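You operate a simulated robot arm through the tools that you are given. There is no shell and no other tool. Be economical: measure what you need, move in short steps, check, and stop when the job is done.

You run a simulated robot arm. Do the job below in one go: nothing can be reset, and whatever is moved stays where it is left.

JOB
Pour 100 ml from the jug of water through the purple funnel into the cylinder with the orange foot.
Fine: put the jug back and stand the funnel on the glassware counter again. Set down upright: purple funnel, jug with the blue ring.
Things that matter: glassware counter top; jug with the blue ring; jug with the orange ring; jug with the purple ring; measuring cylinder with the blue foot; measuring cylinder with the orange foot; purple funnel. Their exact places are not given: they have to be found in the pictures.

The check looks at the end state, three seconds after you hand in, the way a careful person would. Anything else that was tipped, shoved, dropped, spilled or broken makes it a failure.

ROBOT AND FRAMES
A 7-joint arm with a three-finger gripper on a trunk, on a base that drives. Base frame: it is fixed to the floor where the robot stands at the start and does not move with it; the origin is under the middle of the robot, x ahead of it, y to its left, z up; the surface under the hand at the start is at about z = 900. Lengths are in mm, angles in degrees, forces in N, time in s.
Its first joint turns from -166.0 to 166.0 degrees. Places, roughly: glassware counter top [700, 100, 900]. Payload 2.69 kg.
The TCP is the grasp point between the finger pads, 29 mm short of the fingertips. In the tool frame z runs along the fingers and y along their closing line. Largest opening 120 mm; the body of the gripper starts 78 mm behind the TCP.
Orientation is that of the tool frame in the base frame, as a unit quaternion [x, y, z, w]. With the fingers straight down and closing along the base's y, the tool's x points along the base's -x, its y along +y and its z along -z.

CONTROLS
- The arm moves only by the tool apply_moves. Its argument "motion" is a list of rows, each a list of 7 numbers: the finger opening in cm, from 0 to 12, then the shift along the tool's x, y, z in cm, then the turn, a rotation vector about the tool's x, y, z in degrees. In form: [[grip, dx, dy, dz, ax, ay, az], ...]. A call has 1 to 10 rows; each row is the pose to reach, as a shift and turn from the pose commanded when the call began, along the tool's axes at that moment. Rows are played at 5 a second. More than 50 mm and 8.6 degrees between two rows, or a gripper value outside its range, and nothing of the call is played. Where a pose cannot be reached the arm comes as near as it can. A force on the tool above 40 N (or 10 N above the force at the start of the call, whichever is more), or a blocked arm, ends the call early, and 0.2 s more pass. The fingers move at their own pace and stop on an object; they squeeze with about 22 N. The grip force told is the motor's: it shows also when the fingers shut on nothing. Time passes only in rows, and 0.2 s behind the last, so rows that repeat a pose let the fingers close. It gives the time, the measured TCP pose, the force on the tool (base axes), the opening and the grip force at its end, in the units of the frame above (readings bear some noise), with the torque about the TCP (base axes, N m) and any sound that the robot's microphone picked up.
- Cameras (640 x 400 px; columns grow to the right, rows downward): "scene" is now at [298.6, 184.9, 1441.5]; the picture's right is [-0.08, -1.00, 0.00], its down [-0.28, 0.02, -0.96] and it looks along [0.96, -0.08, -0.28] (base axes); focal length 214 px, centre (320, 200). "wrist" rides on the gripper at [63, 0, -104] in the tool frame; the picture's right is [0.00, 1.00, 0.00], its down [-0.83, 0.00, -0.56] and it looks along [-0.56, 0.00, 0.83] (tool axes); focal length 275 px, centre (320, 200).
- snapshot(camera): a new picture of that camera. It takes no simulated time.
- slide_trunk(by): slides the trunk up (or, below 0, down) by that many mm; the arm and the scene camera ride with it, the base frame stays. It gives what a move gives, with no picture.
- drive_base(legs): drives the robot by 1 to 6 legs, each [ahead, left, turn to the left] in mm, mm and degrees, along the robot's own axes; the way and the turn of a leg run together, so that a leg with both is an arc; at most 1500 mm and 180 degrees a leg. The arm and the cameras ride along, it lands a little off, and it stops where it bumps. It gives what a move gives.
- aim_head(pan, tilt): turns the head with the scene camera to pan (to the left, within 143 degrees either way) and tilt (down, from -29 to 69), counted from straight ahead of the robot. It gives what a move gives.
- pixel_to_xyz(camera, pixels): for up to 12 pixels [column, row] of the newest picture of that camera ("zoom" is the newest enlarged one), the place [x, y, z] in the base frame of the surface seen there, good to about 2 mm. It takes no simulated time.
- enlarge(camera, box): a new picture of the part [left, top, right, bottom] of that camera's present view, enlarged. It takes no simulated time.
- finish_job(): hands the job in; it is judged then, once.

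Work in short steps. Measure before you move; look again where a grasp or a placing could have gone wrong, and mend it. You have 80 turns and 60 pictures in all, those below and enlarged ones among them. Open the gripper and draw the arm clear of the work before you hand the job in, unless the task says otherwise; then end with one line.

The tools are called as name(argument=value, ...) on one line, values as JSON. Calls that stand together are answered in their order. apply_moves: Moves the arm, as the interface text tells. Its arguments: {"type":"object","properties":{"motion":{"type":"array"}},"required":["motion"]} The other tools are called the same way: slide_trunk (by) slides the trunk up or down; drive_base (legs) drives the base; aim_head (pan, tilt) turns the head that bears the scene camera; snapshot (camera) takes a picture; pixel_to_xyz (camera, pixels) gives the place of the surface under pixels of a picture; enlarge (camera, box) takes an enlarged picture of a part of a camera's view; finish_job () hands the job in.

At the start:

```text
time: 0.0
tcp_pos: [455.6, 374.0, 1387.0]
tcp_rot: [0.002, 1.0, -0.003, -0.002]
force: [0.4, 0.5, -0.8]
ft_torque: [0.01, -0.01, -0.02]
grip_width: 120.2
gripper_force: 0.0
trunk travel left (down, up): [-400.0, 186.0]
robot x, y, heading: [-0.7, 1.8, -0.0]
head pan, tilt: [16.2, 45.7]
```

scene: 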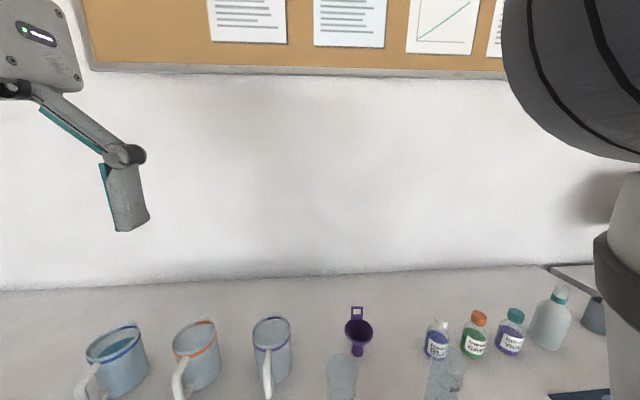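
wrist: 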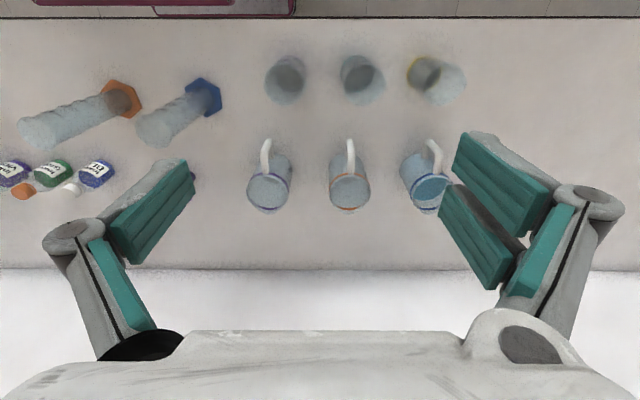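

The first pictures show three jugs, two cylinders, a funnel and bottles, cut off at the bottom of the scene view. I tilt the head down to see the whole counter.

aim_head(pan=16, tilt=66)

snapshot(camera="scene")

snapshot(camera="wrist")

```text
time: 0.8
tcp_pos: [461.0, 374.5, 1382.6]
tcp_rot: [0.008, 1.0, -0.007, -0.005]
force: [0.2, 0.0, 0.0]
ft_torque: [-0.01, -0.03, 0.0]
grip_width: 119.8
gripper_force: 0.0
trunk travel left (down, up): [-400.0, 186.0]
robot x, y, heading: [-0.9, -1.2, -0.3]
head pan, tilt: [16.0, 66.0]
```

```text
57 pictures are left
```

scene: 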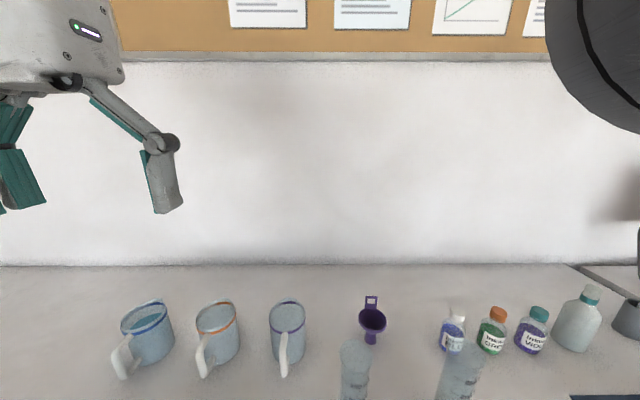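

```text
56 pictures are left
```

wrist: 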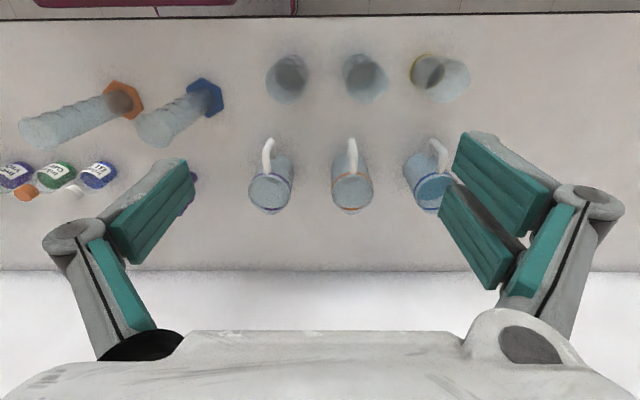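

The view shifted only slightly, which doesn't match the tilt I asked for. I test the head with another setting.

aim_head(pan=0, tilt=45)

snapshot(camera="scene")

pixel_to_xyz(camera="wrist", pixels=[[125, 88], [207, 85], [280, 85], [365, 90], [435, 80], [267, 155], [270, 190], [353, 155], [352, 190], [440, 155], [432, 190], [188, 200]])

```text
time: 1.7
tcp_pos: [460.0, 373.2, 1385.0]
tcp_rot: [0.009, 1.0, -0.005, -0.003]
force: [0.9, -0.4, -0.4]
ft_torque: [-0.02, 0.0, 0.0]
grip_width: 119.7
gripper_force: 0.1
trunk travel left (down, up): [-400.0, 186.0]
robot x, y, heading: [0.3, 1.4, 0.0]
head pan, tilt: [0.0, 45.0]
```

```text
55 pictures are left
```

scene: 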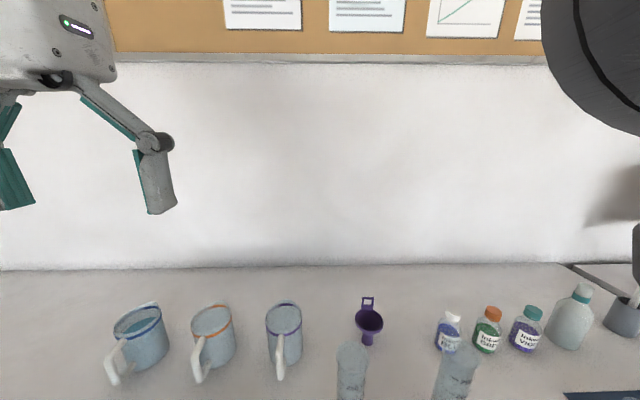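

```text
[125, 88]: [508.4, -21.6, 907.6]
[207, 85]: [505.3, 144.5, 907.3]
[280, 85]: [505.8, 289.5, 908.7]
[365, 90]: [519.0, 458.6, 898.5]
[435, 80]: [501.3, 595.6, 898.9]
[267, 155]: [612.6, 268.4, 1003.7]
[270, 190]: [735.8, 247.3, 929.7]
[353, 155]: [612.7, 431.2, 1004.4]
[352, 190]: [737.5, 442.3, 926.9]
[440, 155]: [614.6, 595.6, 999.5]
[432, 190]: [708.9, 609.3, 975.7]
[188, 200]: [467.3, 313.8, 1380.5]
```

The head barely changes the view. I enlarge both pictures to identify the objects.

enlarge(camera="wrist", box=[0, 20, 320, 220])

enlarge(camera="wrist", box=[230, 30, 500, 230])

enlarge(camera="scene", box=[80, 230, 400, 400])

pixel_to_xyz(camera="scene", pixels=[[139, 323], [158, 345], [210, 320], [285, 317], [369, 320], [367, 300], [366, 342], [352, 350], [462, 352], [449, 318], [110, 370], [117, 345]])

```text
2.00 times, centred on (160, 120) of wrist
```

zoom: 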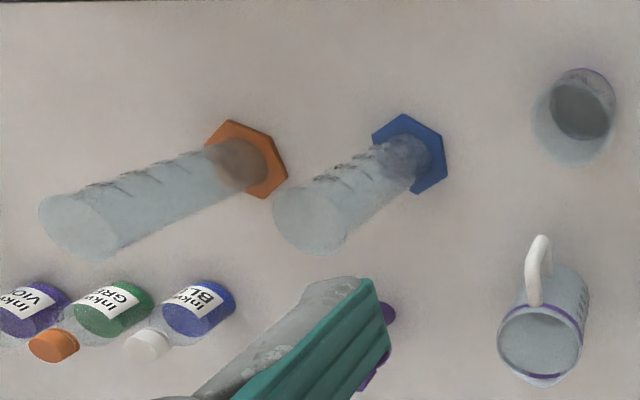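

```text
2.00 times, centred on (365, 130) of wrist
```

zoom: 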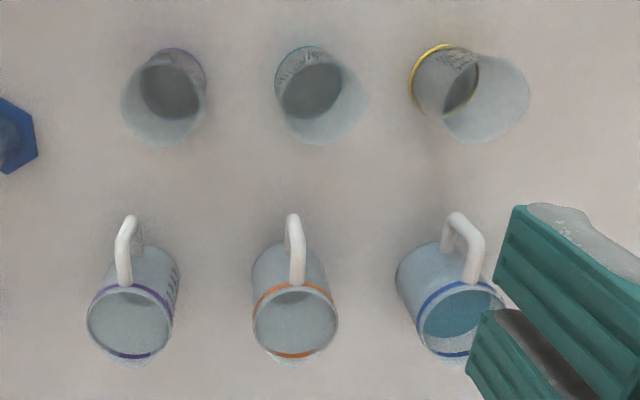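

```text
2.00 times, centred on (240, 315) of scene
```

zoom: 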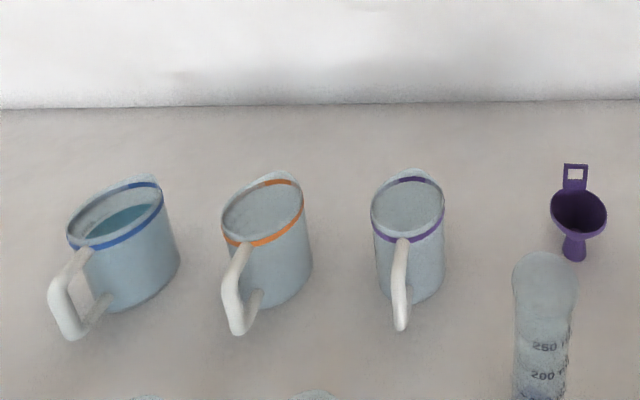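

```text
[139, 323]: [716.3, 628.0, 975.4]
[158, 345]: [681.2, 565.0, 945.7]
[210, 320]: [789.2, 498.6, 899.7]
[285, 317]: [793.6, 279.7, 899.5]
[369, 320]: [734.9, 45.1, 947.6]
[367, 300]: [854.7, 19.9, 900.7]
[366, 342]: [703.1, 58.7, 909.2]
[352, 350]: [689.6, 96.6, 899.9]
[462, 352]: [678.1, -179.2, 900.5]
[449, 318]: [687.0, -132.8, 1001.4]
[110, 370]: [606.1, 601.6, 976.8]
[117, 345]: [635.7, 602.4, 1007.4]
```

Blue jug is the farthest left at y≈600 and holds water; the cylinder with the orange foot is near (508,-22); the funnel is near (735,45). I move the hand right above the funnel's lane, staying high, to look closer.

apply_moves(motion=[[12, 0, -4.7, 0, 0, 0, 0], [12, 0, -9.4, 0, 0, 0, 0], [12, 0, -14.1, 0, 0, 0, 0], [12, 0, -18.8, 0, 0, 0, 0], [12, 0, -23.5, 0, 0, 0, 0], [12, -2, -28, 2, 0, 0, 0], [12, -5, -32, 5, 0, 0, 0], [12, -8, -32.8, 8, 0, 0, 0]])

snapshot(camera="wrist")

snapshot(camera="scene")

```text
refused: row 6 steps farther than a row can; nothing moved
```

```text
51 pictures are left
```

wrist: 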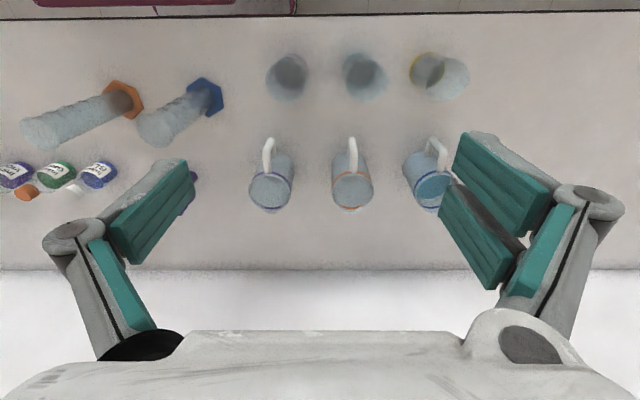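

```text
50 pictures are left
```

scene: 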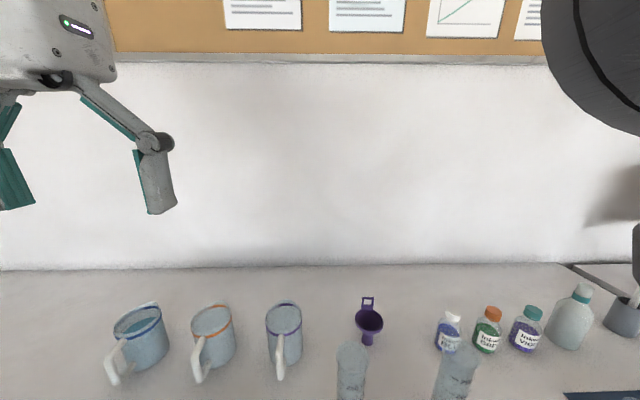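

Row step was too long; I redo it with smaller steps.

apply_moves(motion=[[12, 0, -4.2, 0, 0, 0, 0], [12, 0, -8.4, 0, 0, 0, 0], [12, 0, -12.6, 0, 0, 0, 0], [12, 0, -16.8, 0, 0, 0, 0], [12, 0, -21, 0, 0, 0, 0], [12, -1, -25, 1, 0, 0, 0], [12, -3, -28.5, 3, 0, 0, 0], [12, -5, -31.5, 5, 0, 0, 0], [12, -7.5, -32.8, 8, 0, 0, 0]])

```text
time: 3.7
tcp_pos: [527.7, 45.3, 1307.0]
tcp_rot: [0.003, 1.0, -0.003, -0.002]
force: [-0.9, 0.1, 1.4]
ft_torque: [-0.02, -0.03, -0.03]
grip_width: 120.0
gripper_force: 0.0
trunk travel left (down, up): [-400.0, 186.0]
robot x, y, heading: [-2.6, -1.4, 0.1]
head pan, tilt: [0.0, 45.0]
```

The hand reached (528,45,1307), clear of everything. I take a wrist picture.

snapshot(camera="wrist")

```text
49 pictures are left
```

wrist: 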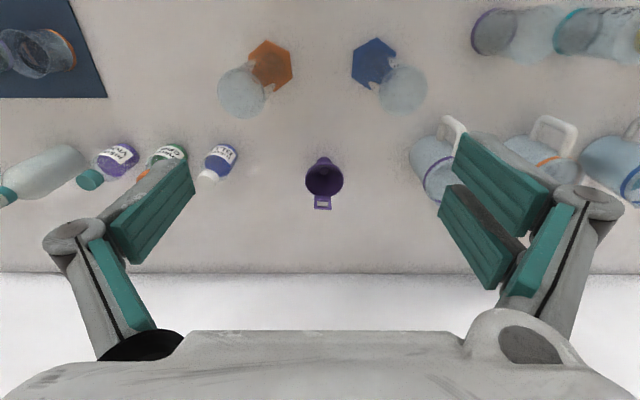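

enlarge(camera="wrist", box=[200, 20, 440, 220])

pixel_to_xyz(camera="wrist", pixels=[[324, 180], [307, 180], [341, 180], [324, 165], [324, 195], [323, 208], [316, 204], [331, 204], [272, 60], [242, 90], [402, 90], [374, 60]])

```text
2.00 times, centred on (320, 120) of wrist
```

zoom: 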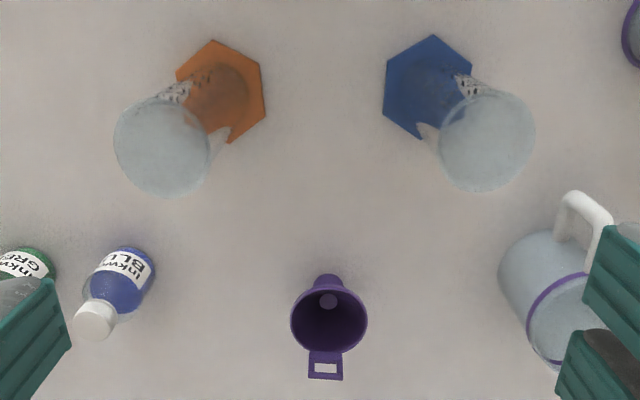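

```text
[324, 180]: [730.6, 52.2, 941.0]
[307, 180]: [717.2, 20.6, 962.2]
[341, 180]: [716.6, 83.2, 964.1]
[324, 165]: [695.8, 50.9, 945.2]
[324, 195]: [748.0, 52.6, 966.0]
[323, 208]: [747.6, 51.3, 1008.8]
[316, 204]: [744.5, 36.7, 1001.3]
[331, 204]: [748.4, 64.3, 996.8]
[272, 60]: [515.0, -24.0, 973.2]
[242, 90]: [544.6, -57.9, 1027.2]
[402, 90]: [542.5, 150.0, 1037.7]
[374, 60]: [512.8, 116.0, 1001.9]
```

The funnel's tab stands vertically at x≈746, y 37–67, up to z≈1010. Its bowl is centred near (713,52). I'll grip the tab with fingers closing along x, so I turn the tool -90° while moving above it.

apply_moves(motion=[[12, -2.2, 0.1, 1.2, 0, 0, -8.5], [12, -4.4, 0.2, 2.4, 0, 0, -17], [12, -6.6, 0.3, 3.6, 0, 0, -25.5], [12, -8.8, 0.4, 4.8, 0, 0, -34], [12, -11, 0.4, 6, 0, 0, -42.5], [12, -13.2, 0.5, 7.2, 0, 0, -51], [12, -15.4, 0.5, 8.4, 0, 0, -59.5], [12, -17.6, 0.6, 9.6, 0, 0, -68], [12, -19.8, 0.7, 10.8, 0, 0, -76.5], [12, -21.8, 0.7, 12, 0, 0, -85]])

apply_moves(motion=[[12, 0, 0, 0, 0, 0, -5], [12, 0, 0, 0, 0, 0, -5]])

snapshot(camera="wrist")

```text
time: 5.9
tcp_pos: [744.7, 50.3, 1187.9]
tcp_rot: [-0.674, 0.739, -0.001, -0.002]
force: [0.2, -0.6, 1.1]
ft_torque: [-0.02, -0.04, -0.04]
grip_width: 119.7
gripper_force: 0.0
trunk travel left (down, up): [-400.0, 186.0]
robot x, y, heading: [1.4, 0.6, -0.1]
head pan, tilt: [0.0, 45.0]
```

```text
time: 6.5
tcp_pos: [745.7, 50.8, 1187.0]
tcp_rot: [-0.705, 0.709, -0.001, -0.005]
force: [-0.1, 0.0, -0.1]
ft_torque: [0.0, 0.02, 0.0]
grip_width: 120.4
gripper_force: 0.1
trunk travel left (down, up): [-400.0, 186.0]
robot x, y, heading: [-0.6, -1.5, 0.0]
head pan, tilt: [0.0, 45.0]
```

```text
47 pictures are left
```

wrist: 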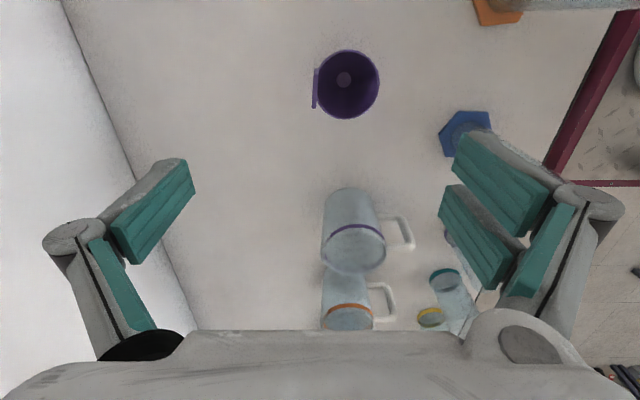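

The hand is above the funnel with the tab visible edge-on at (315,90). I measure its points.

pixel_to_xyz(camera="wrist", pixels=[[315, 75], [314, 90], [313, 104], [316, 70], [380, 84], [350, 50], [350, 118], [347, 81], [320, 84], [490, 18], [465, 133], [351, 84]])

enlarge(camera="wrist", box=[290, 34, 402, 134])

```text
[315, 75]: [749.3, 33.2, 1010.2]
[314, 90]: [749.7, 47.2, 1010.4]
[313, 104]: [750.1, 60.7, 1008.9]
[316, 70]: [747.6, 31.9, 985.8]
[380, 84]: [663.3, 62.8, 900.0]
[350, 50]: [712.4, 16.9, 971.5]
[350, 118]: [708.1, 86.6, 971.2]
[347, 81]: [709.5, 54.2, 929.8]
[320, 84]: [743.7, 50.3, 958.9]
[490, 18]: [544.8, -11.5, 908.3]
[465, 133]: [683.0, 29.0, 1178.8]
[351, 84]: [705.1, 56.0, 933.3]
```

```text
4.00 times, centred on (346, 84) of wrist
```

zoom: 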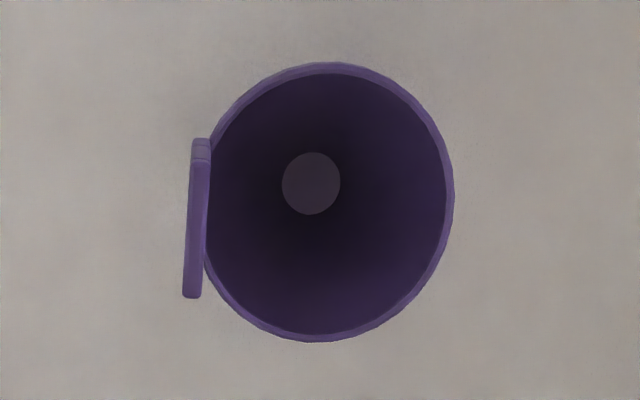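

Tab centre is about (749.5,49.5), top z 1010; bowl rim z≈971, radius 35, centre (711,52). I descend with a 4 cm opening to z≈996.

apply_moves(motion=[[4, 0.1, -0.38, 4, 0, 0, 0], [4, 0.13, -0.38, 8, 0, 0, 0], [4, 0.13, -0.38, 12, 0, 0, 0], [4, 0.13, -0.38, 15, 0, 0, 0], [4, 0.13, -0.38, 15, 0, 0, 0]])

snapshot(camera="wrist")

```text
time: 7.7
tcp_pos: [748.1, 48.5, 1036.0]
tcp_rot: [-0.705, 0.709, 0.001, -0.004]
force: [0.3, -0.1, 0.1]
ft_torque: [0.02, -0.03, -0.01]
grip_width: 39.9
gripper_force: 0.0
trunk travel left (down, up): [-400.0, 186.0]
robot x, y, heading: [1.0, -3.8, 0.2]
head pan, tilt: [0.0, 45.0]
```

```text
45 pictures are left
```

wrist: 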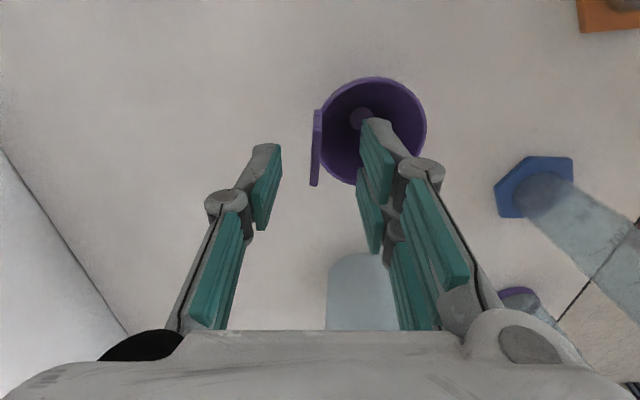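

The tab at (316,148) lies between the fingers. I descend 40 mm and close.

apply_moves(motion=[[4, 0, 0, 2, 0, 0, 0], [4, 0, 0, 4, 0, 0, 0], [4, 0, 0, 4, 0, 0, 0], [0, 0, 0, 4, 0, 0, 0], [0, 0, 0, 4, 0, 0, 0], [0, 0, 0, 4, 0, 0, 0]])

apply_moves(motion=[[0, 0, 0, -2, 0, 0, 0], [0, 0, 0, -5, 0, 0, 0], [0, 0, 0, -9, 0, 0, 0], [0, 0, 0, -13, 0, 0, 0], [0, 0, 0, -17, 0, 0, 0], [0, 0, 0, -21, 0, 0, 0], [0, 0, 0, -25, 0, 0, 0]])

snapshot(camera="wrist")

```text
time: 9.1
tcp_pos: [747.9, 47.9, 997.0]
tcp_rot: [-0.706, 0.708, 0.0, -0.004]
force: [-1.1, 0.3, 4.0]
ft_torque: [-0.04, 0.17, 0.0]
grip_width: 11.8
gripper_force: 22.3
trunk travel left (down, up): [-400.0, 186.0]
robot x, y, heading: [1.6, -0.9, -0.1]
head pan, tilt: [0.0, 45.0]
```

```text
time: 10.7
tcp_pos: [749.5, 48.5, 1247.0]
tcp_rot: [-0.705, 0.709, -0.001, -0.005]
force: [0.6, -0.2, -0.7]
ft_torque: [-0.02, -0.02, 0.01]
grip_width: 6.2
gripper_force: 22.1
trunk travel left (down, up): [-400.0, 186.0]
robot x, y, heading: [0.8, 0.8, 0.1]
head pan, tilt: [0.0, 45.0]
```

```text
44 pictures are left
```

wrist: 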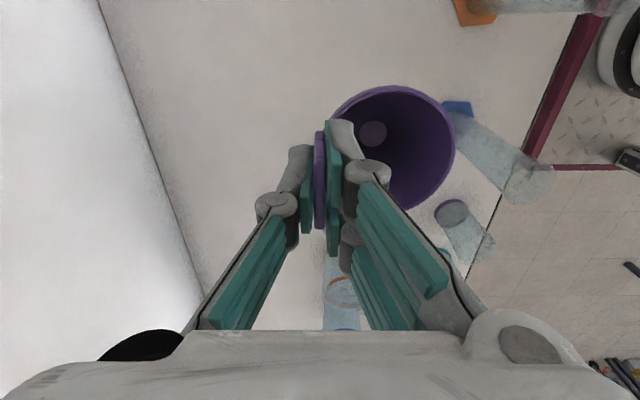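

The funnel is held and lifted. I measure where it sits relative to the TCP and whether it is upright.

pixel_to_xyz(camera="wrist", pixels=[[319, 140], [319, 180], [319, 210], [395, 88], [400, 209], [454, 145], [372, 135], [318, 225], [450, 160], [420, 202], [440, 105]])

enlarge(camera="scene", box=[260, 80, 500, 240])

```text
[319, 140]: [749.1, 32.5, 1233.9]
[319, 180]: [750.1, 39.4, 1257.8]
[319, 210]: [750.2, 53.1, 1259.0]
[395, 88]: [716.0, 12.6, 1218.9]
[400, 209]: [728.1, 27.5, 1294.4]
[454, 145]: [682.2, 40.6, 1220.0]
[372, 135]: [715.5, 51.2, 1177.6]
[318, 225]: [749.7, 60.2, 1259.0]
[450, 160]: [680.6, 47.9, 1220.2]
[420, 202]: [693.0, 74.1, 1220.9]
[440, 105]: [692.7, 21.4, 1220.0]
```

```text
2.50 times, centred on (380, 160) of scene
```

zoom: 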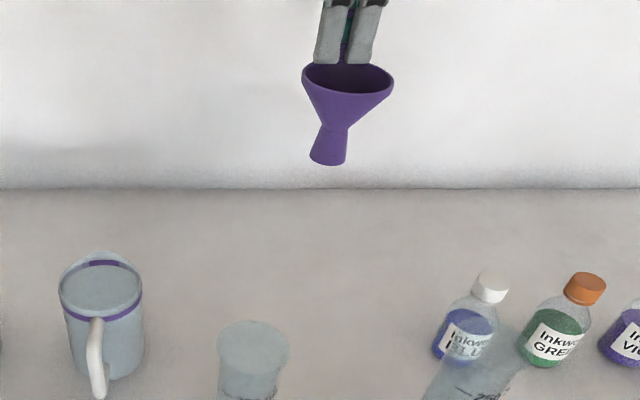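

Funnel is level: rim at TCP−27, axis 34 mm to −x of the TCP. I move sideways so the wrist camera sees the orange cylinder's mouth unobstructed.

apply_moves(motion=[[0, 2.6, 2, -0.5, 0, 0, 0], [0, 5.2, 4, -1, 0, 0, 0], [0, 7.8, 6, -1.5, 0, 0, 0], [0, 7.8, 6, -1.5, 0, 0, 0]])

snapshot(camera="wrist")

```text
time: 11.7
tcp_pos: [689.5, -28.1, 1262.3]
tcp_rot: [-0.705, 0.71, -0.001, -0.004]
force: [0.8, 0.5, -0.1]
ft_torque: [0.04, 0.01, -0.01]
grip_width: 6.1
gripper_force: 21.9
trunk travel left (down, up): [-400.0, 186.0]
robot x, y, heading: [0.0, 1.1, -0.1]
head pan, tilt: [0.0, 45.0]
```

```text
42 pictures are left
```

wrist: 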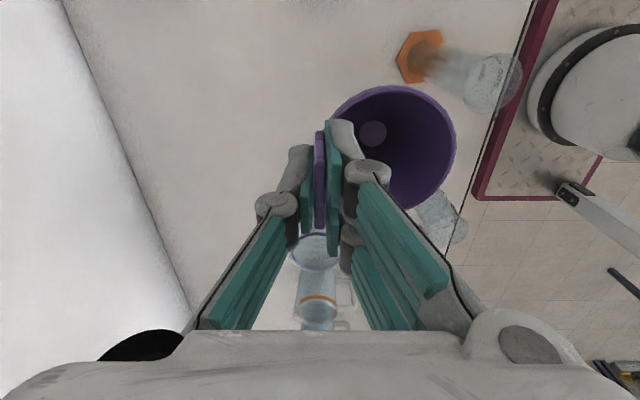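

The orange cylinder's mouth is at about (493,83), foot at (420,57). I enlarge it and measure.

enlarge(camera="wrist", box=[380, 20, 540, 120])

pixel_to_xyz(camera="wrist", pixels=[[493, 83], [466, 83], [521, 83], [494, 54], [493, 113], [516, 66], [514, 104], [402, 40], [398, 66], [427, 34]])

```text
4.00 times, centred on (460, 70) of wrist
```

zoom: 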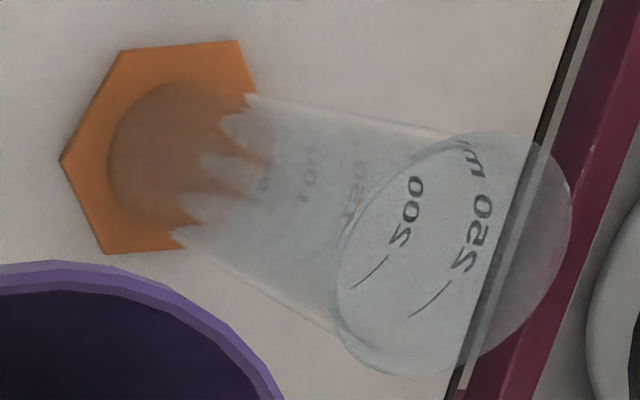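

```text
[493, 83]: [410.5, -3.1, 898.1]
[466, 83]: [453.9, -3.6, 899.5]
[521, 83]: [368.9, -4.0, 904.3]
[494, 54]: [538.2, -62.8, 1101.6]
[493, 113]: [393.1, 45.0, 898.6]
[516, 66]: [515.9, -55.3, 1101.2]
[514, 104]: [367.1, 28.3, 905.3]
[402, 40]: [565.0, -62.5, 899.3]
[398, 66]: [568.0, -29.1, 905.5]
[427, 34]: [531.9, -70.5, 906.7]
```

The cylinder's rim is at z≈1101, centre ≈(534,−38). I move the funnel axis above it at the present height (stem bottom ≈1163).

apply_moves(motion=[[0, 0.3, 4.05, 0, 0, 0, 0], [0, 0.6, 8.1, 0, 0, 0, 0], [0, 0.9, 12.15, 0, 0, 0, 0], [0, 0.9, 12.15, 0, 0, 0, 0], [0, 0.9, 12.15, 0, 0, 0, 0]])

snapshot(camera="wrist")

snapshot(camera="scene")

```text
time: 12.9
tcp_pos: [567.8, -36.0, 1265.5]
tcp_rot: [-0.705, 0.709, -0.001, -0.003]
force: [-0.1, -0.7, 0.4]
ft_torque: [0.0, 0.02, -0.01]
grip_width: 6.1
gripper_force: 22.5
trunk travel left (down, up): [-400.0, 186.0]
robot x, y, heading: [3.2, -1.2, 0.1]
head pan, tilt: [0.0, 45.0]
```

```text
40 pictures are left
```

wrist: 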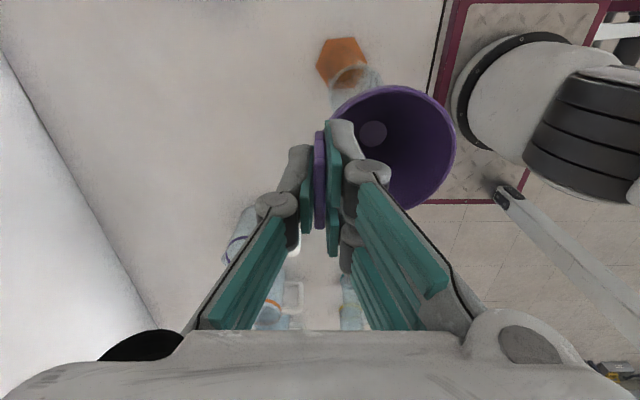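

```text
39 pictures are left
```

scene: 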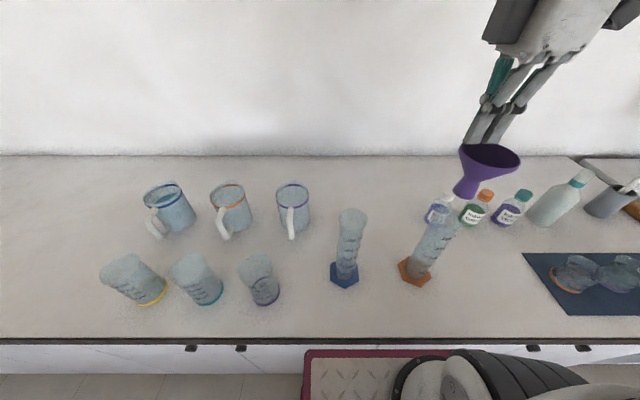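

The projection of the mouth (356,93) agrees with the picture. I lower until the stem is just above the mouth (TCP ≈1210) and look again.

apply_moves(motion=[[0, 0, 0, 2, 0, 0, 0], [0, 0, 0, 4, 0, 0, 0], [0, 0, 0, 5.5, 0, 0, 0], [0, 0, 0, 5.5, 0, 0, 0]])

enlarge(camera="scene", box=[380, 120, 540, 300])

enlarge(camera="wrist", box=[280, 20, 480, 220])

```text
time: 13.9
tcp_pos: [567.6, -36.8, 1208.6]
tcp_rot: [-0.706, 0.709, 0.0, -0.003]
force: [0.3, -0.7, -0.9]
ft_torque: [0.04, -0.01, 0.01]
grip_width: 5.9
gripper_force: 22.0
trunk travel left (down, up): [-400.0, 186.0]
robot x, y, heading: [-2.5, 3.5, 0.1]
head pan, tilt: [0.0, 45.0]
```

```text
2.22 times, centred on (460, 210) of scene
```

zoom: 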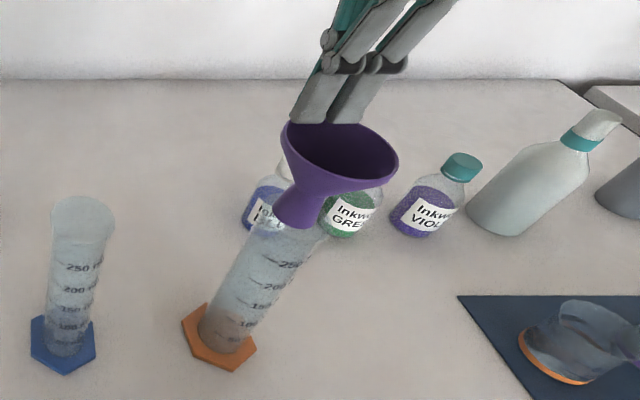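

```text
2.00 times, centred on (380, 120) of wrist
```

zoom: 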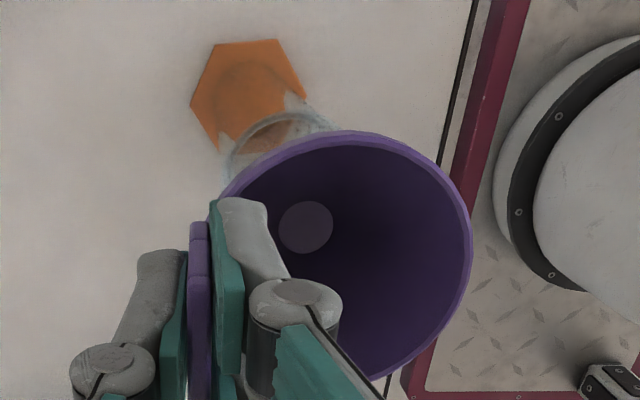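

The stem end is right over the mouth in both views. I lower slowly, watching the force.

apply_moves(motion=[[0, 0, 0, 1.2, 0, 0, 0], [0, 0, 0, 2.4, 0, 0, 0], [0, 0, 0, 3.4, 0, 0, 0], [0, 0, 0, 4.2, 0, 0, 0], [0, 0, 0, 4.8, 0, 0, 0], [0, 0, 0, 5.3, 0, 0, 0], [0, 0, 0, 5.3, 0, 0, 0]])

```text
time: 15.3
tcp_pos: [567.8, -38.3, 1161.0]
tcp_rot: [-0.705, 0.709, -0.005, 0.0]
force: [0.0, -2.9, 16.4]
ft_torque: [-0.17, 0.59, 0.09]
grip_width: 6.1
gripper_force: 22.2
trunk travel left (down, up): [-400.0, 186.0]
robot x, y, heading: [-0.2, 1.8, -0.2]
head pan, tilt: [0.0, 45.0]
stopped in row 7: the force on the tool passed its limit at 46 N (the readings are from after the stop); the commanded pose is now the measured one
```

Contact at TCP z 1161. I look at how it is seated before releasing.

enlarge(camera="scene", box=[400, 140, 520, 290])

pixel_to_xyz(camera="zoom", pixels=[[320, 200], [260, 140], [320, 140]])

```text
2.67 times, centred on (460, 215) of scene
```

zoom: 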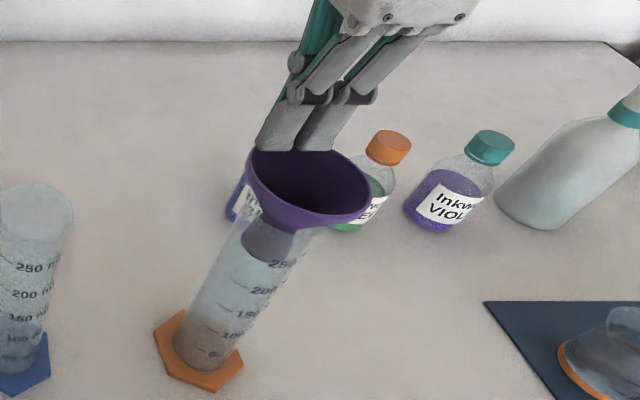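

```text
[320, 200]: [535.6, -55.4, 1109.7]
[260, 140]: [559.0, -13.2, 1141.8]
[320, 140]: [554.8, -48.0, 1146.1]
```

The stem is inside the mouth and the funnel seems seated. I open the fingers a little and check.

apply_moves(motion=[[0, 0, 0, -0.1, 0, 0, 0], [2.5, 0, 0, -0.1, 0, 0, 0], [2.5, 0, 0, -0.1, 0, 0, 0], [2.5, 0, 0, -2, 0, 0, 0], [2.5, 0, 0, -5, 0, 0, 0], [2.5, 0, 0, -9, 0, 0, 0], [2.5, 0, 0, -13, 0, 0, 0]])

enlarge(camera="scene", box=[400, 140, 520, 290])

enlarge(camera="wrist", box=[240, 20, 480, 220])

```text
time: 16.9
tcp_pos: [567.4, -36.6, 1290.4]
tcp_rot: [-0.705, 0.709, -0.004, -0.002]
force: [0.8, -0.5, 1.0]
ft_torque: [-0.01, -0.01, -0.01]
grip_width: 24.8
gripper_force: 0.0
trunk travel left (down, up): [-400.0, 186.0]
robot x, y, heading: [-0.3, -3.9, 0.1]
head pan, tilt: [0.0, 45.0]
```

```text
2.67 times, centred on (460, 215) of scene
```

zoom: 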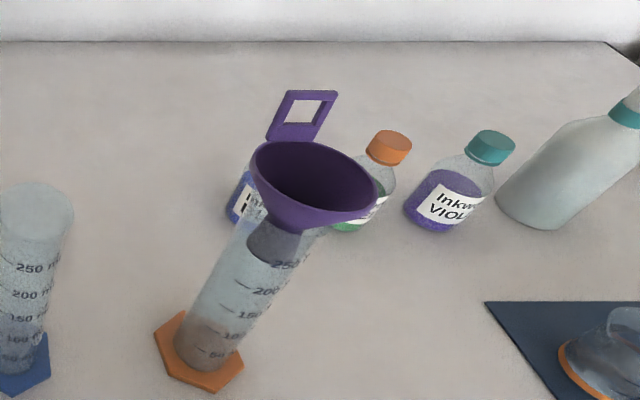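

```text
2.00 times, centred on (360, 120) of wrist
```

zoom: 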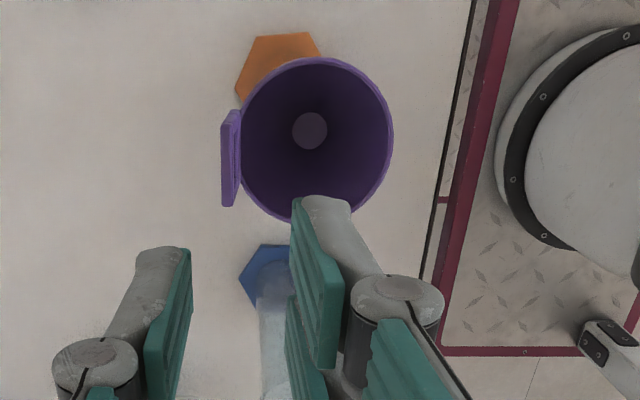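

The funnel is seated upright. I measure its rim and tab for the pour and for later removal.

pixel_to_xyz(camera="zoom", pixels=[[316, 59], [391, 140], [243, 140], [370, 195], [260, 90], [236, 115], [225, 200], [230, 160], [262, 205]])

aim_head(pan=38, tilt=45)

apply_moves(motion=[[8, 0, 0, -2, 0, 0, 0], [8, 0, 0, -4, 0, 0, 0], [8, 0, 0, -6, 0, 0, 0]])

snapshot(camera="scene")

```text
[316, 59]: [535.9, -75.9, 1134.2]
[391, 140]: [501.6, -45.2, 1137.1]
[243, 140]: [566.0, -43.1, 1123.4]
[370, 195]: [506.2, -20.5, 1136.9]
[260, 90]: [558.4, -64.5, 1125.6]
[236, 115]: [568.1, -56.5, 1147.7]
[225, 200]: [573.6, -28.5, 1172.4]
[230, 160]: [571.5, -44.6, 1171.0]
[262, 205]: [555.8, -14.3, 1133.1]
```

```text
time: 17.9
tcp_pos: [567.9, -35.9, 1289.8]
tcp_rot: [-0.705, 0.709, -0.005, -0.001]
force: [-0.7, 0.7, 0.9]
ft_torque: [0.02, -0.01, 0.0]
grip_width: 25.0
gripper_force: 0.1
trunk travel left (down, up): [-400.0, 186.0]
robot x, y, heading: [1.9, 1.2, -0.0]
head pan, tilt: [38.0, 45.0]
```

```text
time: 18.8
tcp_pos: [568.8, -35.4, 1348.9]
tcp_rot: [-0.705, 0.709, -0.005, -0.001]
force: [-0.1, 0.6, -0.5]
ft_torque: [-0.02, -0.01, -0.02]
grip_width: 80.0
gripper_force: 0.1
trunk travel left (down, up): [-400.0, 186.0]
robot x, y, heading: [0.1, 0.1, 0.1]
head pan, tilt: [38.0, 45.0]
```

```text
33 pictures are left
```

scene: 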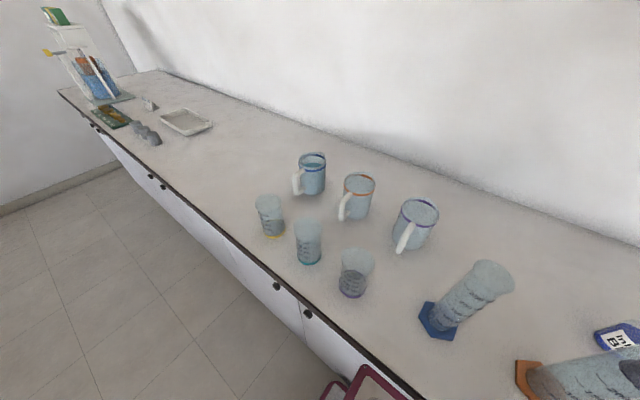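

I enlarge the blue jug and its neighbours and measure the handle.

enlarge(camera="scene", box=[245, 140, 405, 300])

pixel_to_xyz(camera="scene", pixels=[[296, 182], [296, 192], [299, 170], [305, 171], [301, 194], [312, 156], [312, 178], [324, 185], [270, 202], [283, 205], [310, 225], [258, 198]])

```text
2.50 times, centred on (325, 220) of scene
```

zoom: 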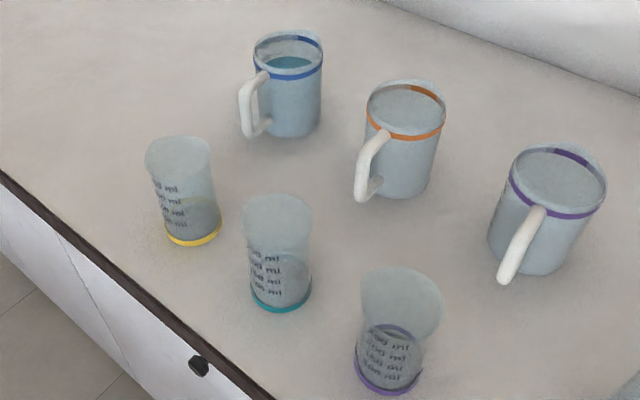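

```text
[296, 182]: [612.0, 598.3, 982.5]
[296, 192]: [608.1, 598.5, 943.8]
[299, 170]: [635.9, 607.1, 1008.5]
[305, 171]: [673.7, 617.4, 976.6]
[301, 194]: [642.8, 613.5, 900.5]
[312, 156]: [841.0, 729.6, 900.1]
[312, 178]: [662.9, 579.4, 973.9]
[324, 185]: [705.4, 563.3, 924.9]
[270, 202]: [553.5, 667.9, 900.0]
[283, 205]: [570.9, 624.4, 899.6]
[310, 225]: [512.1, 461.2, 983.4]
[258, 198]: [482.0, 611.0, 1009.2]
```

Beakers in front of the jugs reach z≈1010 at x≈505, so I'll approach the handle (bar at x≈612, y≈602, z 940–1008) pitched about 45–50° with the tool flipped so the camera is on top. First I back the base up and shift it left, so both jug and cylinder are in reach.

drive_base(legs=[[-200, 0, 0], [0, 300, 0]])

apply_moves(motion=[[8, 0, 0, 0, 0, 0, -8.5], [8, 0, 0, 0, 0, 0, -17], [8, 0, 0, 0, 0, 0, -25.5], [8, 0, 0, 0, 0, 0, -34], [8, 0, 0, 0, 0, 0, -42.5], [8, 0, 0, 0, 0, 0, -51], [8, 0, 0, 0, 0, 0, -59.5], [8, 0, 0, 0, 0, 0, -68], [8, 0, 0, 0, 0, 0, -76.5], [8, 0, 0, 0, 0, 0, -85]])

```text
time: 22.0
tcp_pos: [367.2, 266.7, 1349.5]
tcp_rot: [-0.706, 0.708, -0.004, -0.001]
force: [0.5, 0.8, -0.3]
ft_torque: [0.0, -0.05, -0.02]
grip_width: 80.0
gripper_force: 0.1
trunk travel left (down, up): [-400.0, 186.0]
robot x, y, heading: [-204.7, 303.8, 0.1]
head pan, tilt: [38.0, 45.0]
```

```text
time: 24.2
tcp_pos: [366.7, 268.1, 1347.8]
tcp_rot: [0.999, -0.046, 0.002, 0.003]
force: [-0.1, 0.2, 1.2]
ft_torque: [-0.07, 0.04, 0.02]
grip_width: 79.8
gripper_force: 0.1
trunk travel left (down, up): [-400.0, 186.0]
robot x, y, heading: [-200.8, 299.8, -0.2]
head pan, tilt: [38.0, 45.0]
```

Flip works (camera now on top). I finish the yaw and move across to y≈602 at height.

apply_moves(motion=[[8, 0.36, -4.23, 1, 0, 0, -2.6], [8, 0.72, -8.46, 2, 0, 0, -5.3], [8, 1.1, -12.7, 3, 0, 0, -5.3], [8, 1.45, -16.9, 4, 0, 0, -5.3], [8, 1.8, -21.1, 5, 0, 0, -5.3], [8, 2.2, -25.4, 6, 0, 0, -5.3], [8, 2.5, -29.6, 7, 0, 0, -5.3], [8, 2.9, -33.8, 8, 0, 0, -5.3]])

apply_moves(motion=[[8, 0, 0, 0, 0, 8, 0], [8, 0, 0, 0, 0, 16, 0], [8, 0, 0, 0, 0, 24, 0], [8, 0, 0, 0, 0, 32, 0], [8, 0, 0, 0, 0, 40, 0], [8, 0, 0, 0, 0, 40, 0]])

snapshot(camera="wrist")

```text
time: 26.0
tcp_pos: [428.1, 601.3, 1265.9]
tcp_rot: [1.0, -0.001, 0.002, 0.003]
force: [-0.6, -1.1, 1.3]
ft_torque: [0.08, -0.06, 0.0]
grip_width: 80.2
gripper_force: 0.0
trunk travel left (down, up): [-400.0, 186.0]
robot x, y, heading: [-198.2, 306.4, 0.2]
head pan, tilt: [38.0, 45.0]
```

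```text
time: 27.4
tcp_pos: [427.8, 600.9, 1266.1]
tcp_rot: [0.938, 0.001, 0.346, 0.003]
force: [-0.5, -0.1, 0.1]
ft_torque: [0.06, -0.03, 0.03]
grip_width: 80.1
gripper_force: 0.1
trunk travel left (down, up): [-400.0, 186.0]
robot x, y, heading: [-200.4, 303.3, -0.2]
head pan, tilt: [38.0, 45.0]
```

```text
31 pictures are left
```

wrist: 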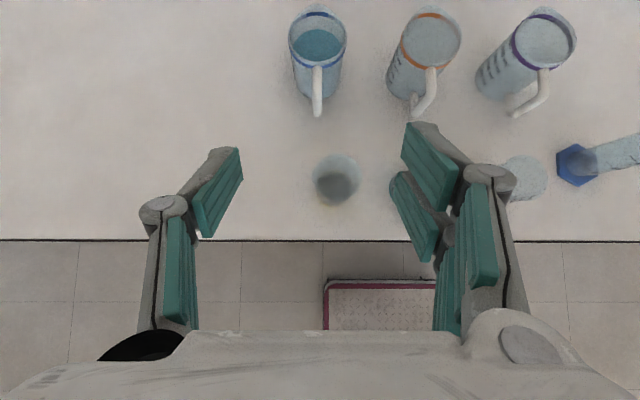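

Clear view: blue jug handle at (317,90), aligned with the tool. I measure it.

pixel_to_xyz(camera="wrist", pixels=[[317, 70], [317, 85], [317, 100], [317, 112], [312, 90], [322, 90], [290, 40], [347, 40], [318, 14], [318, 65], [318, 45], [336, 170]])

enlarge(camera="wrist", box=[260, 0, 380, 120])

```text
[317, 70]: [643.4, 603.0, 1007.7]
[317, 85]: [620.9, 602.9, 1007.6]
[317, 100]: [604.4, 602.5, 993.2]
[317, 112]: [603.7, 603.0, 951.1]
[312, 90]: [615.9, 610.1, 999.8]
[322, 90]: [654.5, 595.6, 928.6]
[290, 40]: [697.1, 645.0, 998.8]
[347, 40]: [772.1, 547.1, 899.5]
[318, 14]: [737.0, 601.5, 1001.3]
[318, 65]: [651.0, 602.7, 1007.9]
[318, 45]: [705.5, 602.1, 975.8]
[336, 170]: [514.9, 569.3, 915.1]
```

```text
3.33 times, centred on (320, 60) of wrist
```

zoom: 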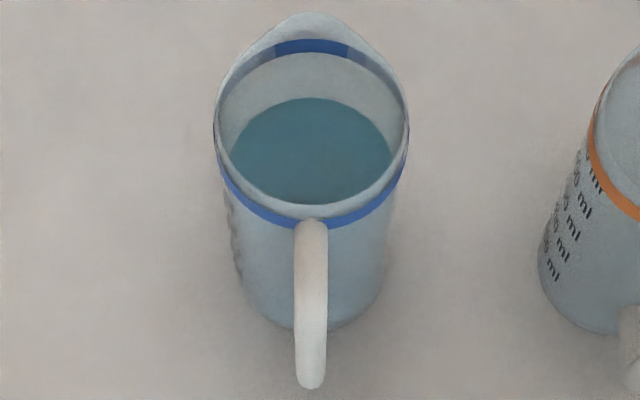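

Handle bar: y≈603, x 604–618, z 930–1008, ~14 mm thick; water level z≈976 in a jug of radius ≈43. I approach along the tool axis, stopping 7 cm short to check.

apply_moves(motion=[[6, -1.3, -0.1, 4.6, 0, 0, 0], [6, -2.6, -0.2, 9.2, 0, 0, 0], [6, -3.9, -0.2, 13.8, 0, 0, 0], [6, -4.9, -0.2, 18.5, 0, 0, 0], [6, -4.9, -0.2, 22.5, 0, 0, 0], [6, -4.9, -0.2, 26.5, 0, 0, 0], [6, -4.9, -0.2, 26.5, 0, 0, 0]])

snapshot(camera="wrist")

```text
time: 29.0
tcp_pos: [561.8, 602.5, 1032.8]
tcp_rot: [0.939, 0.001, 0.345, 0.004]
force: [0.3, 1.0, -0.6]
ft_torque: [0.02, -0.01, 0.0]
grip_width: 59.9
gripper_force: 0.0
trunk travel left (down, up): [-400.0, 186.0]
robot x, y, heading: [-201.6, 304.6, 0.1]
head pan, tilt: [38.0, 45.0]
```

```text
29 pictures are left
```

wrist: 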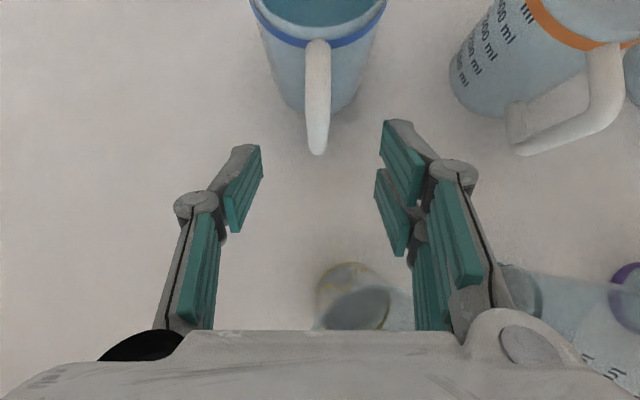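

The handle is centred between the fingers. I advance 75 mm and close on the handle.

apply_moves(motion=[[6, 0, 0, 2.5, 0, 0, 0], [6, 0, 0, 5, 0, 0, 0], [6, 0, 0, 7.5, 0, 0, 0], [6, 0, 0, 7.5, 0, 0, 0], [0, 0, 0, 7.5, 0, 0, 0], [0, 0, 0, 7.5, 0, 0, 0], [0, 0, 0, 7.5, 0, 0, 0]])

aim_head(pan=0, tilt=40)

snapshot(camera="wrist")

```text
time: 30.6
tcp_pos: [610.7, 600.5, 976.7]
tcp_rot: [0.939, 0.001, 0.344, 0.004]
force: [0.6, 0.2, 0.4]
ft_torque: [-0.2, -0.14, 0.02]
grip_width: 13.6
gripper_force: 22.2
trunk travel left (down, up): [-400.0, 186.0]
robot x, y, heading: [-197.8, 300.4, 0.3]
head pan, tilt: [38.0, 45.0]
```

```text
time: 31.6
tcp_pos: [611.1, 600.0, 976.5]
tcp_rot: [0.939, 0.001, 0.345, 0.003]
force: [1.0, -0.6, 0.9]
ft_torque: [-0.22, -0.07, 0.01]
grip_width: 13.8
gripper_force: 22.1
trunk travel left (down, up): [-400.0, 186.0]
robot x, y, heading: [-198.5, 302.3, -0.1]
head pan, tilt: [0.0, 40.0]
```

```text
28 pictures are left
```

wrist: 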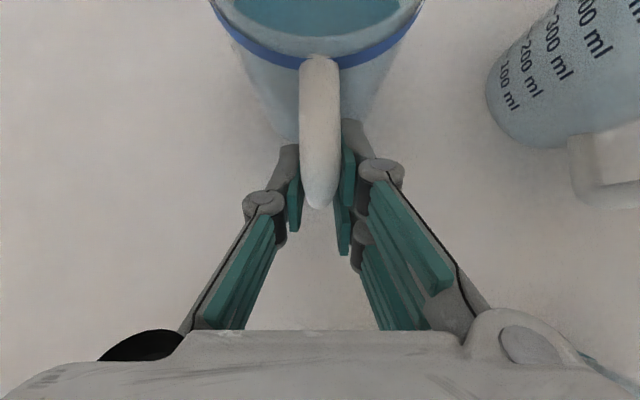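

Firm grip (13.7 mm, 22 N). I lift by 30 mm and check whether the jug stays level.

apply_moves(motion=[[0, 0.32, 0, -0.38, 0, 0, 0], [0, 0.97, 0, -1.14, 0, 0, 0], [0, 1.95, 0, -2.28, 0, 0, 0], [0, 1.95, 0, -2.28, 0, 0, 0], [0, 1.95, 0, -2.28, 0, 0, 0]])

snapshot(camera="wrist")

snapshot(camera="scene")

```text
time: 32.9
tcp_pos: [610.0, 600.8, 1006.3]
tcp_rot: [0.939, 0.001, 0.345, 0.004]
force: [0.8, -0.5, -4.4]
ft_torque: [-0.03, 0.29, 0.03]
grip_width: 13.6
gripper_force: 21.7
trunk travel left (down, up): [-400.0, 186.0]
robot x, y, heading: [-197.9, 306.0, 0.0]
head pan, tilt: [0.0, 40.0]
```

```text
27 pictures are left
```

wrist: 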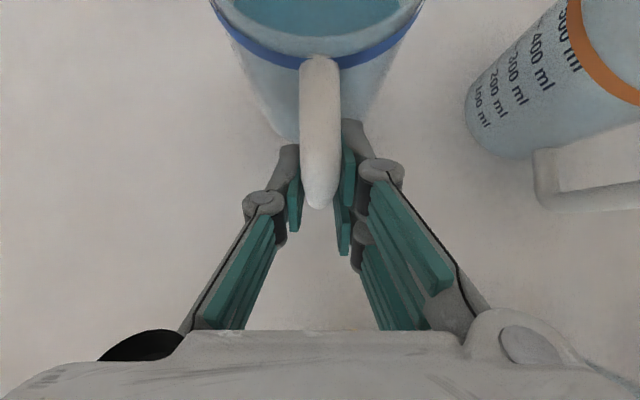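

```text
26 pictures are left
```

scene: 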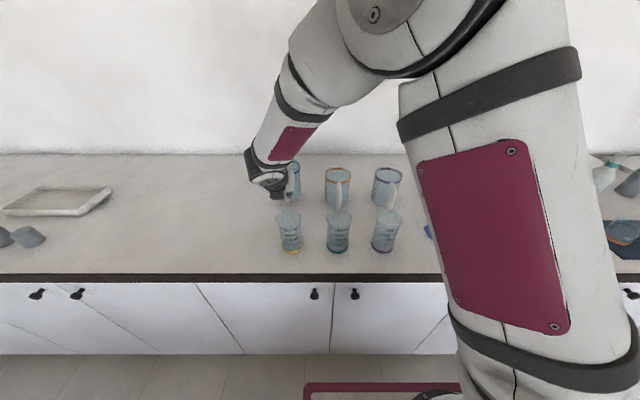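

Lift is stable: about 4.4 N weight, no rotation in the grip. Now I raise it to TCP z≈1300, then carry it across toward the funnel, keeping it upright.

apply_moves(motion=[[0, 1.3, 0, -1.52, 0, 0, 0], [0, 4, 0, -4.68, 0, 0, 0], [0, 6.7, 0, -7.85, 0, 0, 0], [0, 9.4, 0, -11.0, 0, 0, 0], [0, 12.1, 0, -14.17, 0, 0, 0], [0, 14.8, 0, -17.33, 0, 0, 0], [0, 17.5, 0, -20.5, 0, 0, 0], [0, 19.08, 0, -22.34, 0, 0, 0], [0, 19.08, 0, -22.34, 0, 0, 0]])

apply_moves(motion=[[0, -0.5, 1.6, -0.44, 0, 0, 0], [0, -1.6, 5, -1.37, 0, 0, 0], [0, -2.85, 8.9, -2.43, 0, 0, 0], [0, -4.1, 12.8, -3.5, 0, 0, 0], [0, -5.35, 16.7, -4.56, 0, 0, 0], [0, -6.6, 20.6, -5.62, 0, 0, 0], [0, -7.85, 24.5, -6.7, 0, 0, 0], [0, -9.1, 28.4, -7.75, 0, 0, 0], [0, -10, 31.4, -8.56, 0, 0, 0], [0, -10.25, 32.15, -8.75, 0, 0, 0]])

```text
time: 34.9
tcp_pos: [612.3, 604.0, 1300.0]
tcp_rot: [0.939, 0.002, 0.344, 0.003]
force: [0.1, 0.2, -4.9]
ft_torque: [-0.01, 0.31, -0.03]
grip_width: 13.7
gripper_force: 21.9
trunk travel left (down, up): [-400.0, 186.0]
robot x, y, heading: [-204.2, 304.2, 0.1]
head pan, tilt: [0.0, 40.0]
```

```text
time: 37.0
tcp_pos: [476.8, 281.9, 1303.3]
tcp_rot: [0.939, 0.001, 0.345, 0.005]
force: [-0.5, 0.4, -5.6]
ft_torque: [-0.02, 0.3, -0.01]
grip_width: 13.5
gripper_force: 22.0
trunk travel left (down, up): [-400.0, 186.0]
robot x, y, heading: [-202.2, 304.1, -0.1]
head pan, tilt: [0.0, 40.0]
```

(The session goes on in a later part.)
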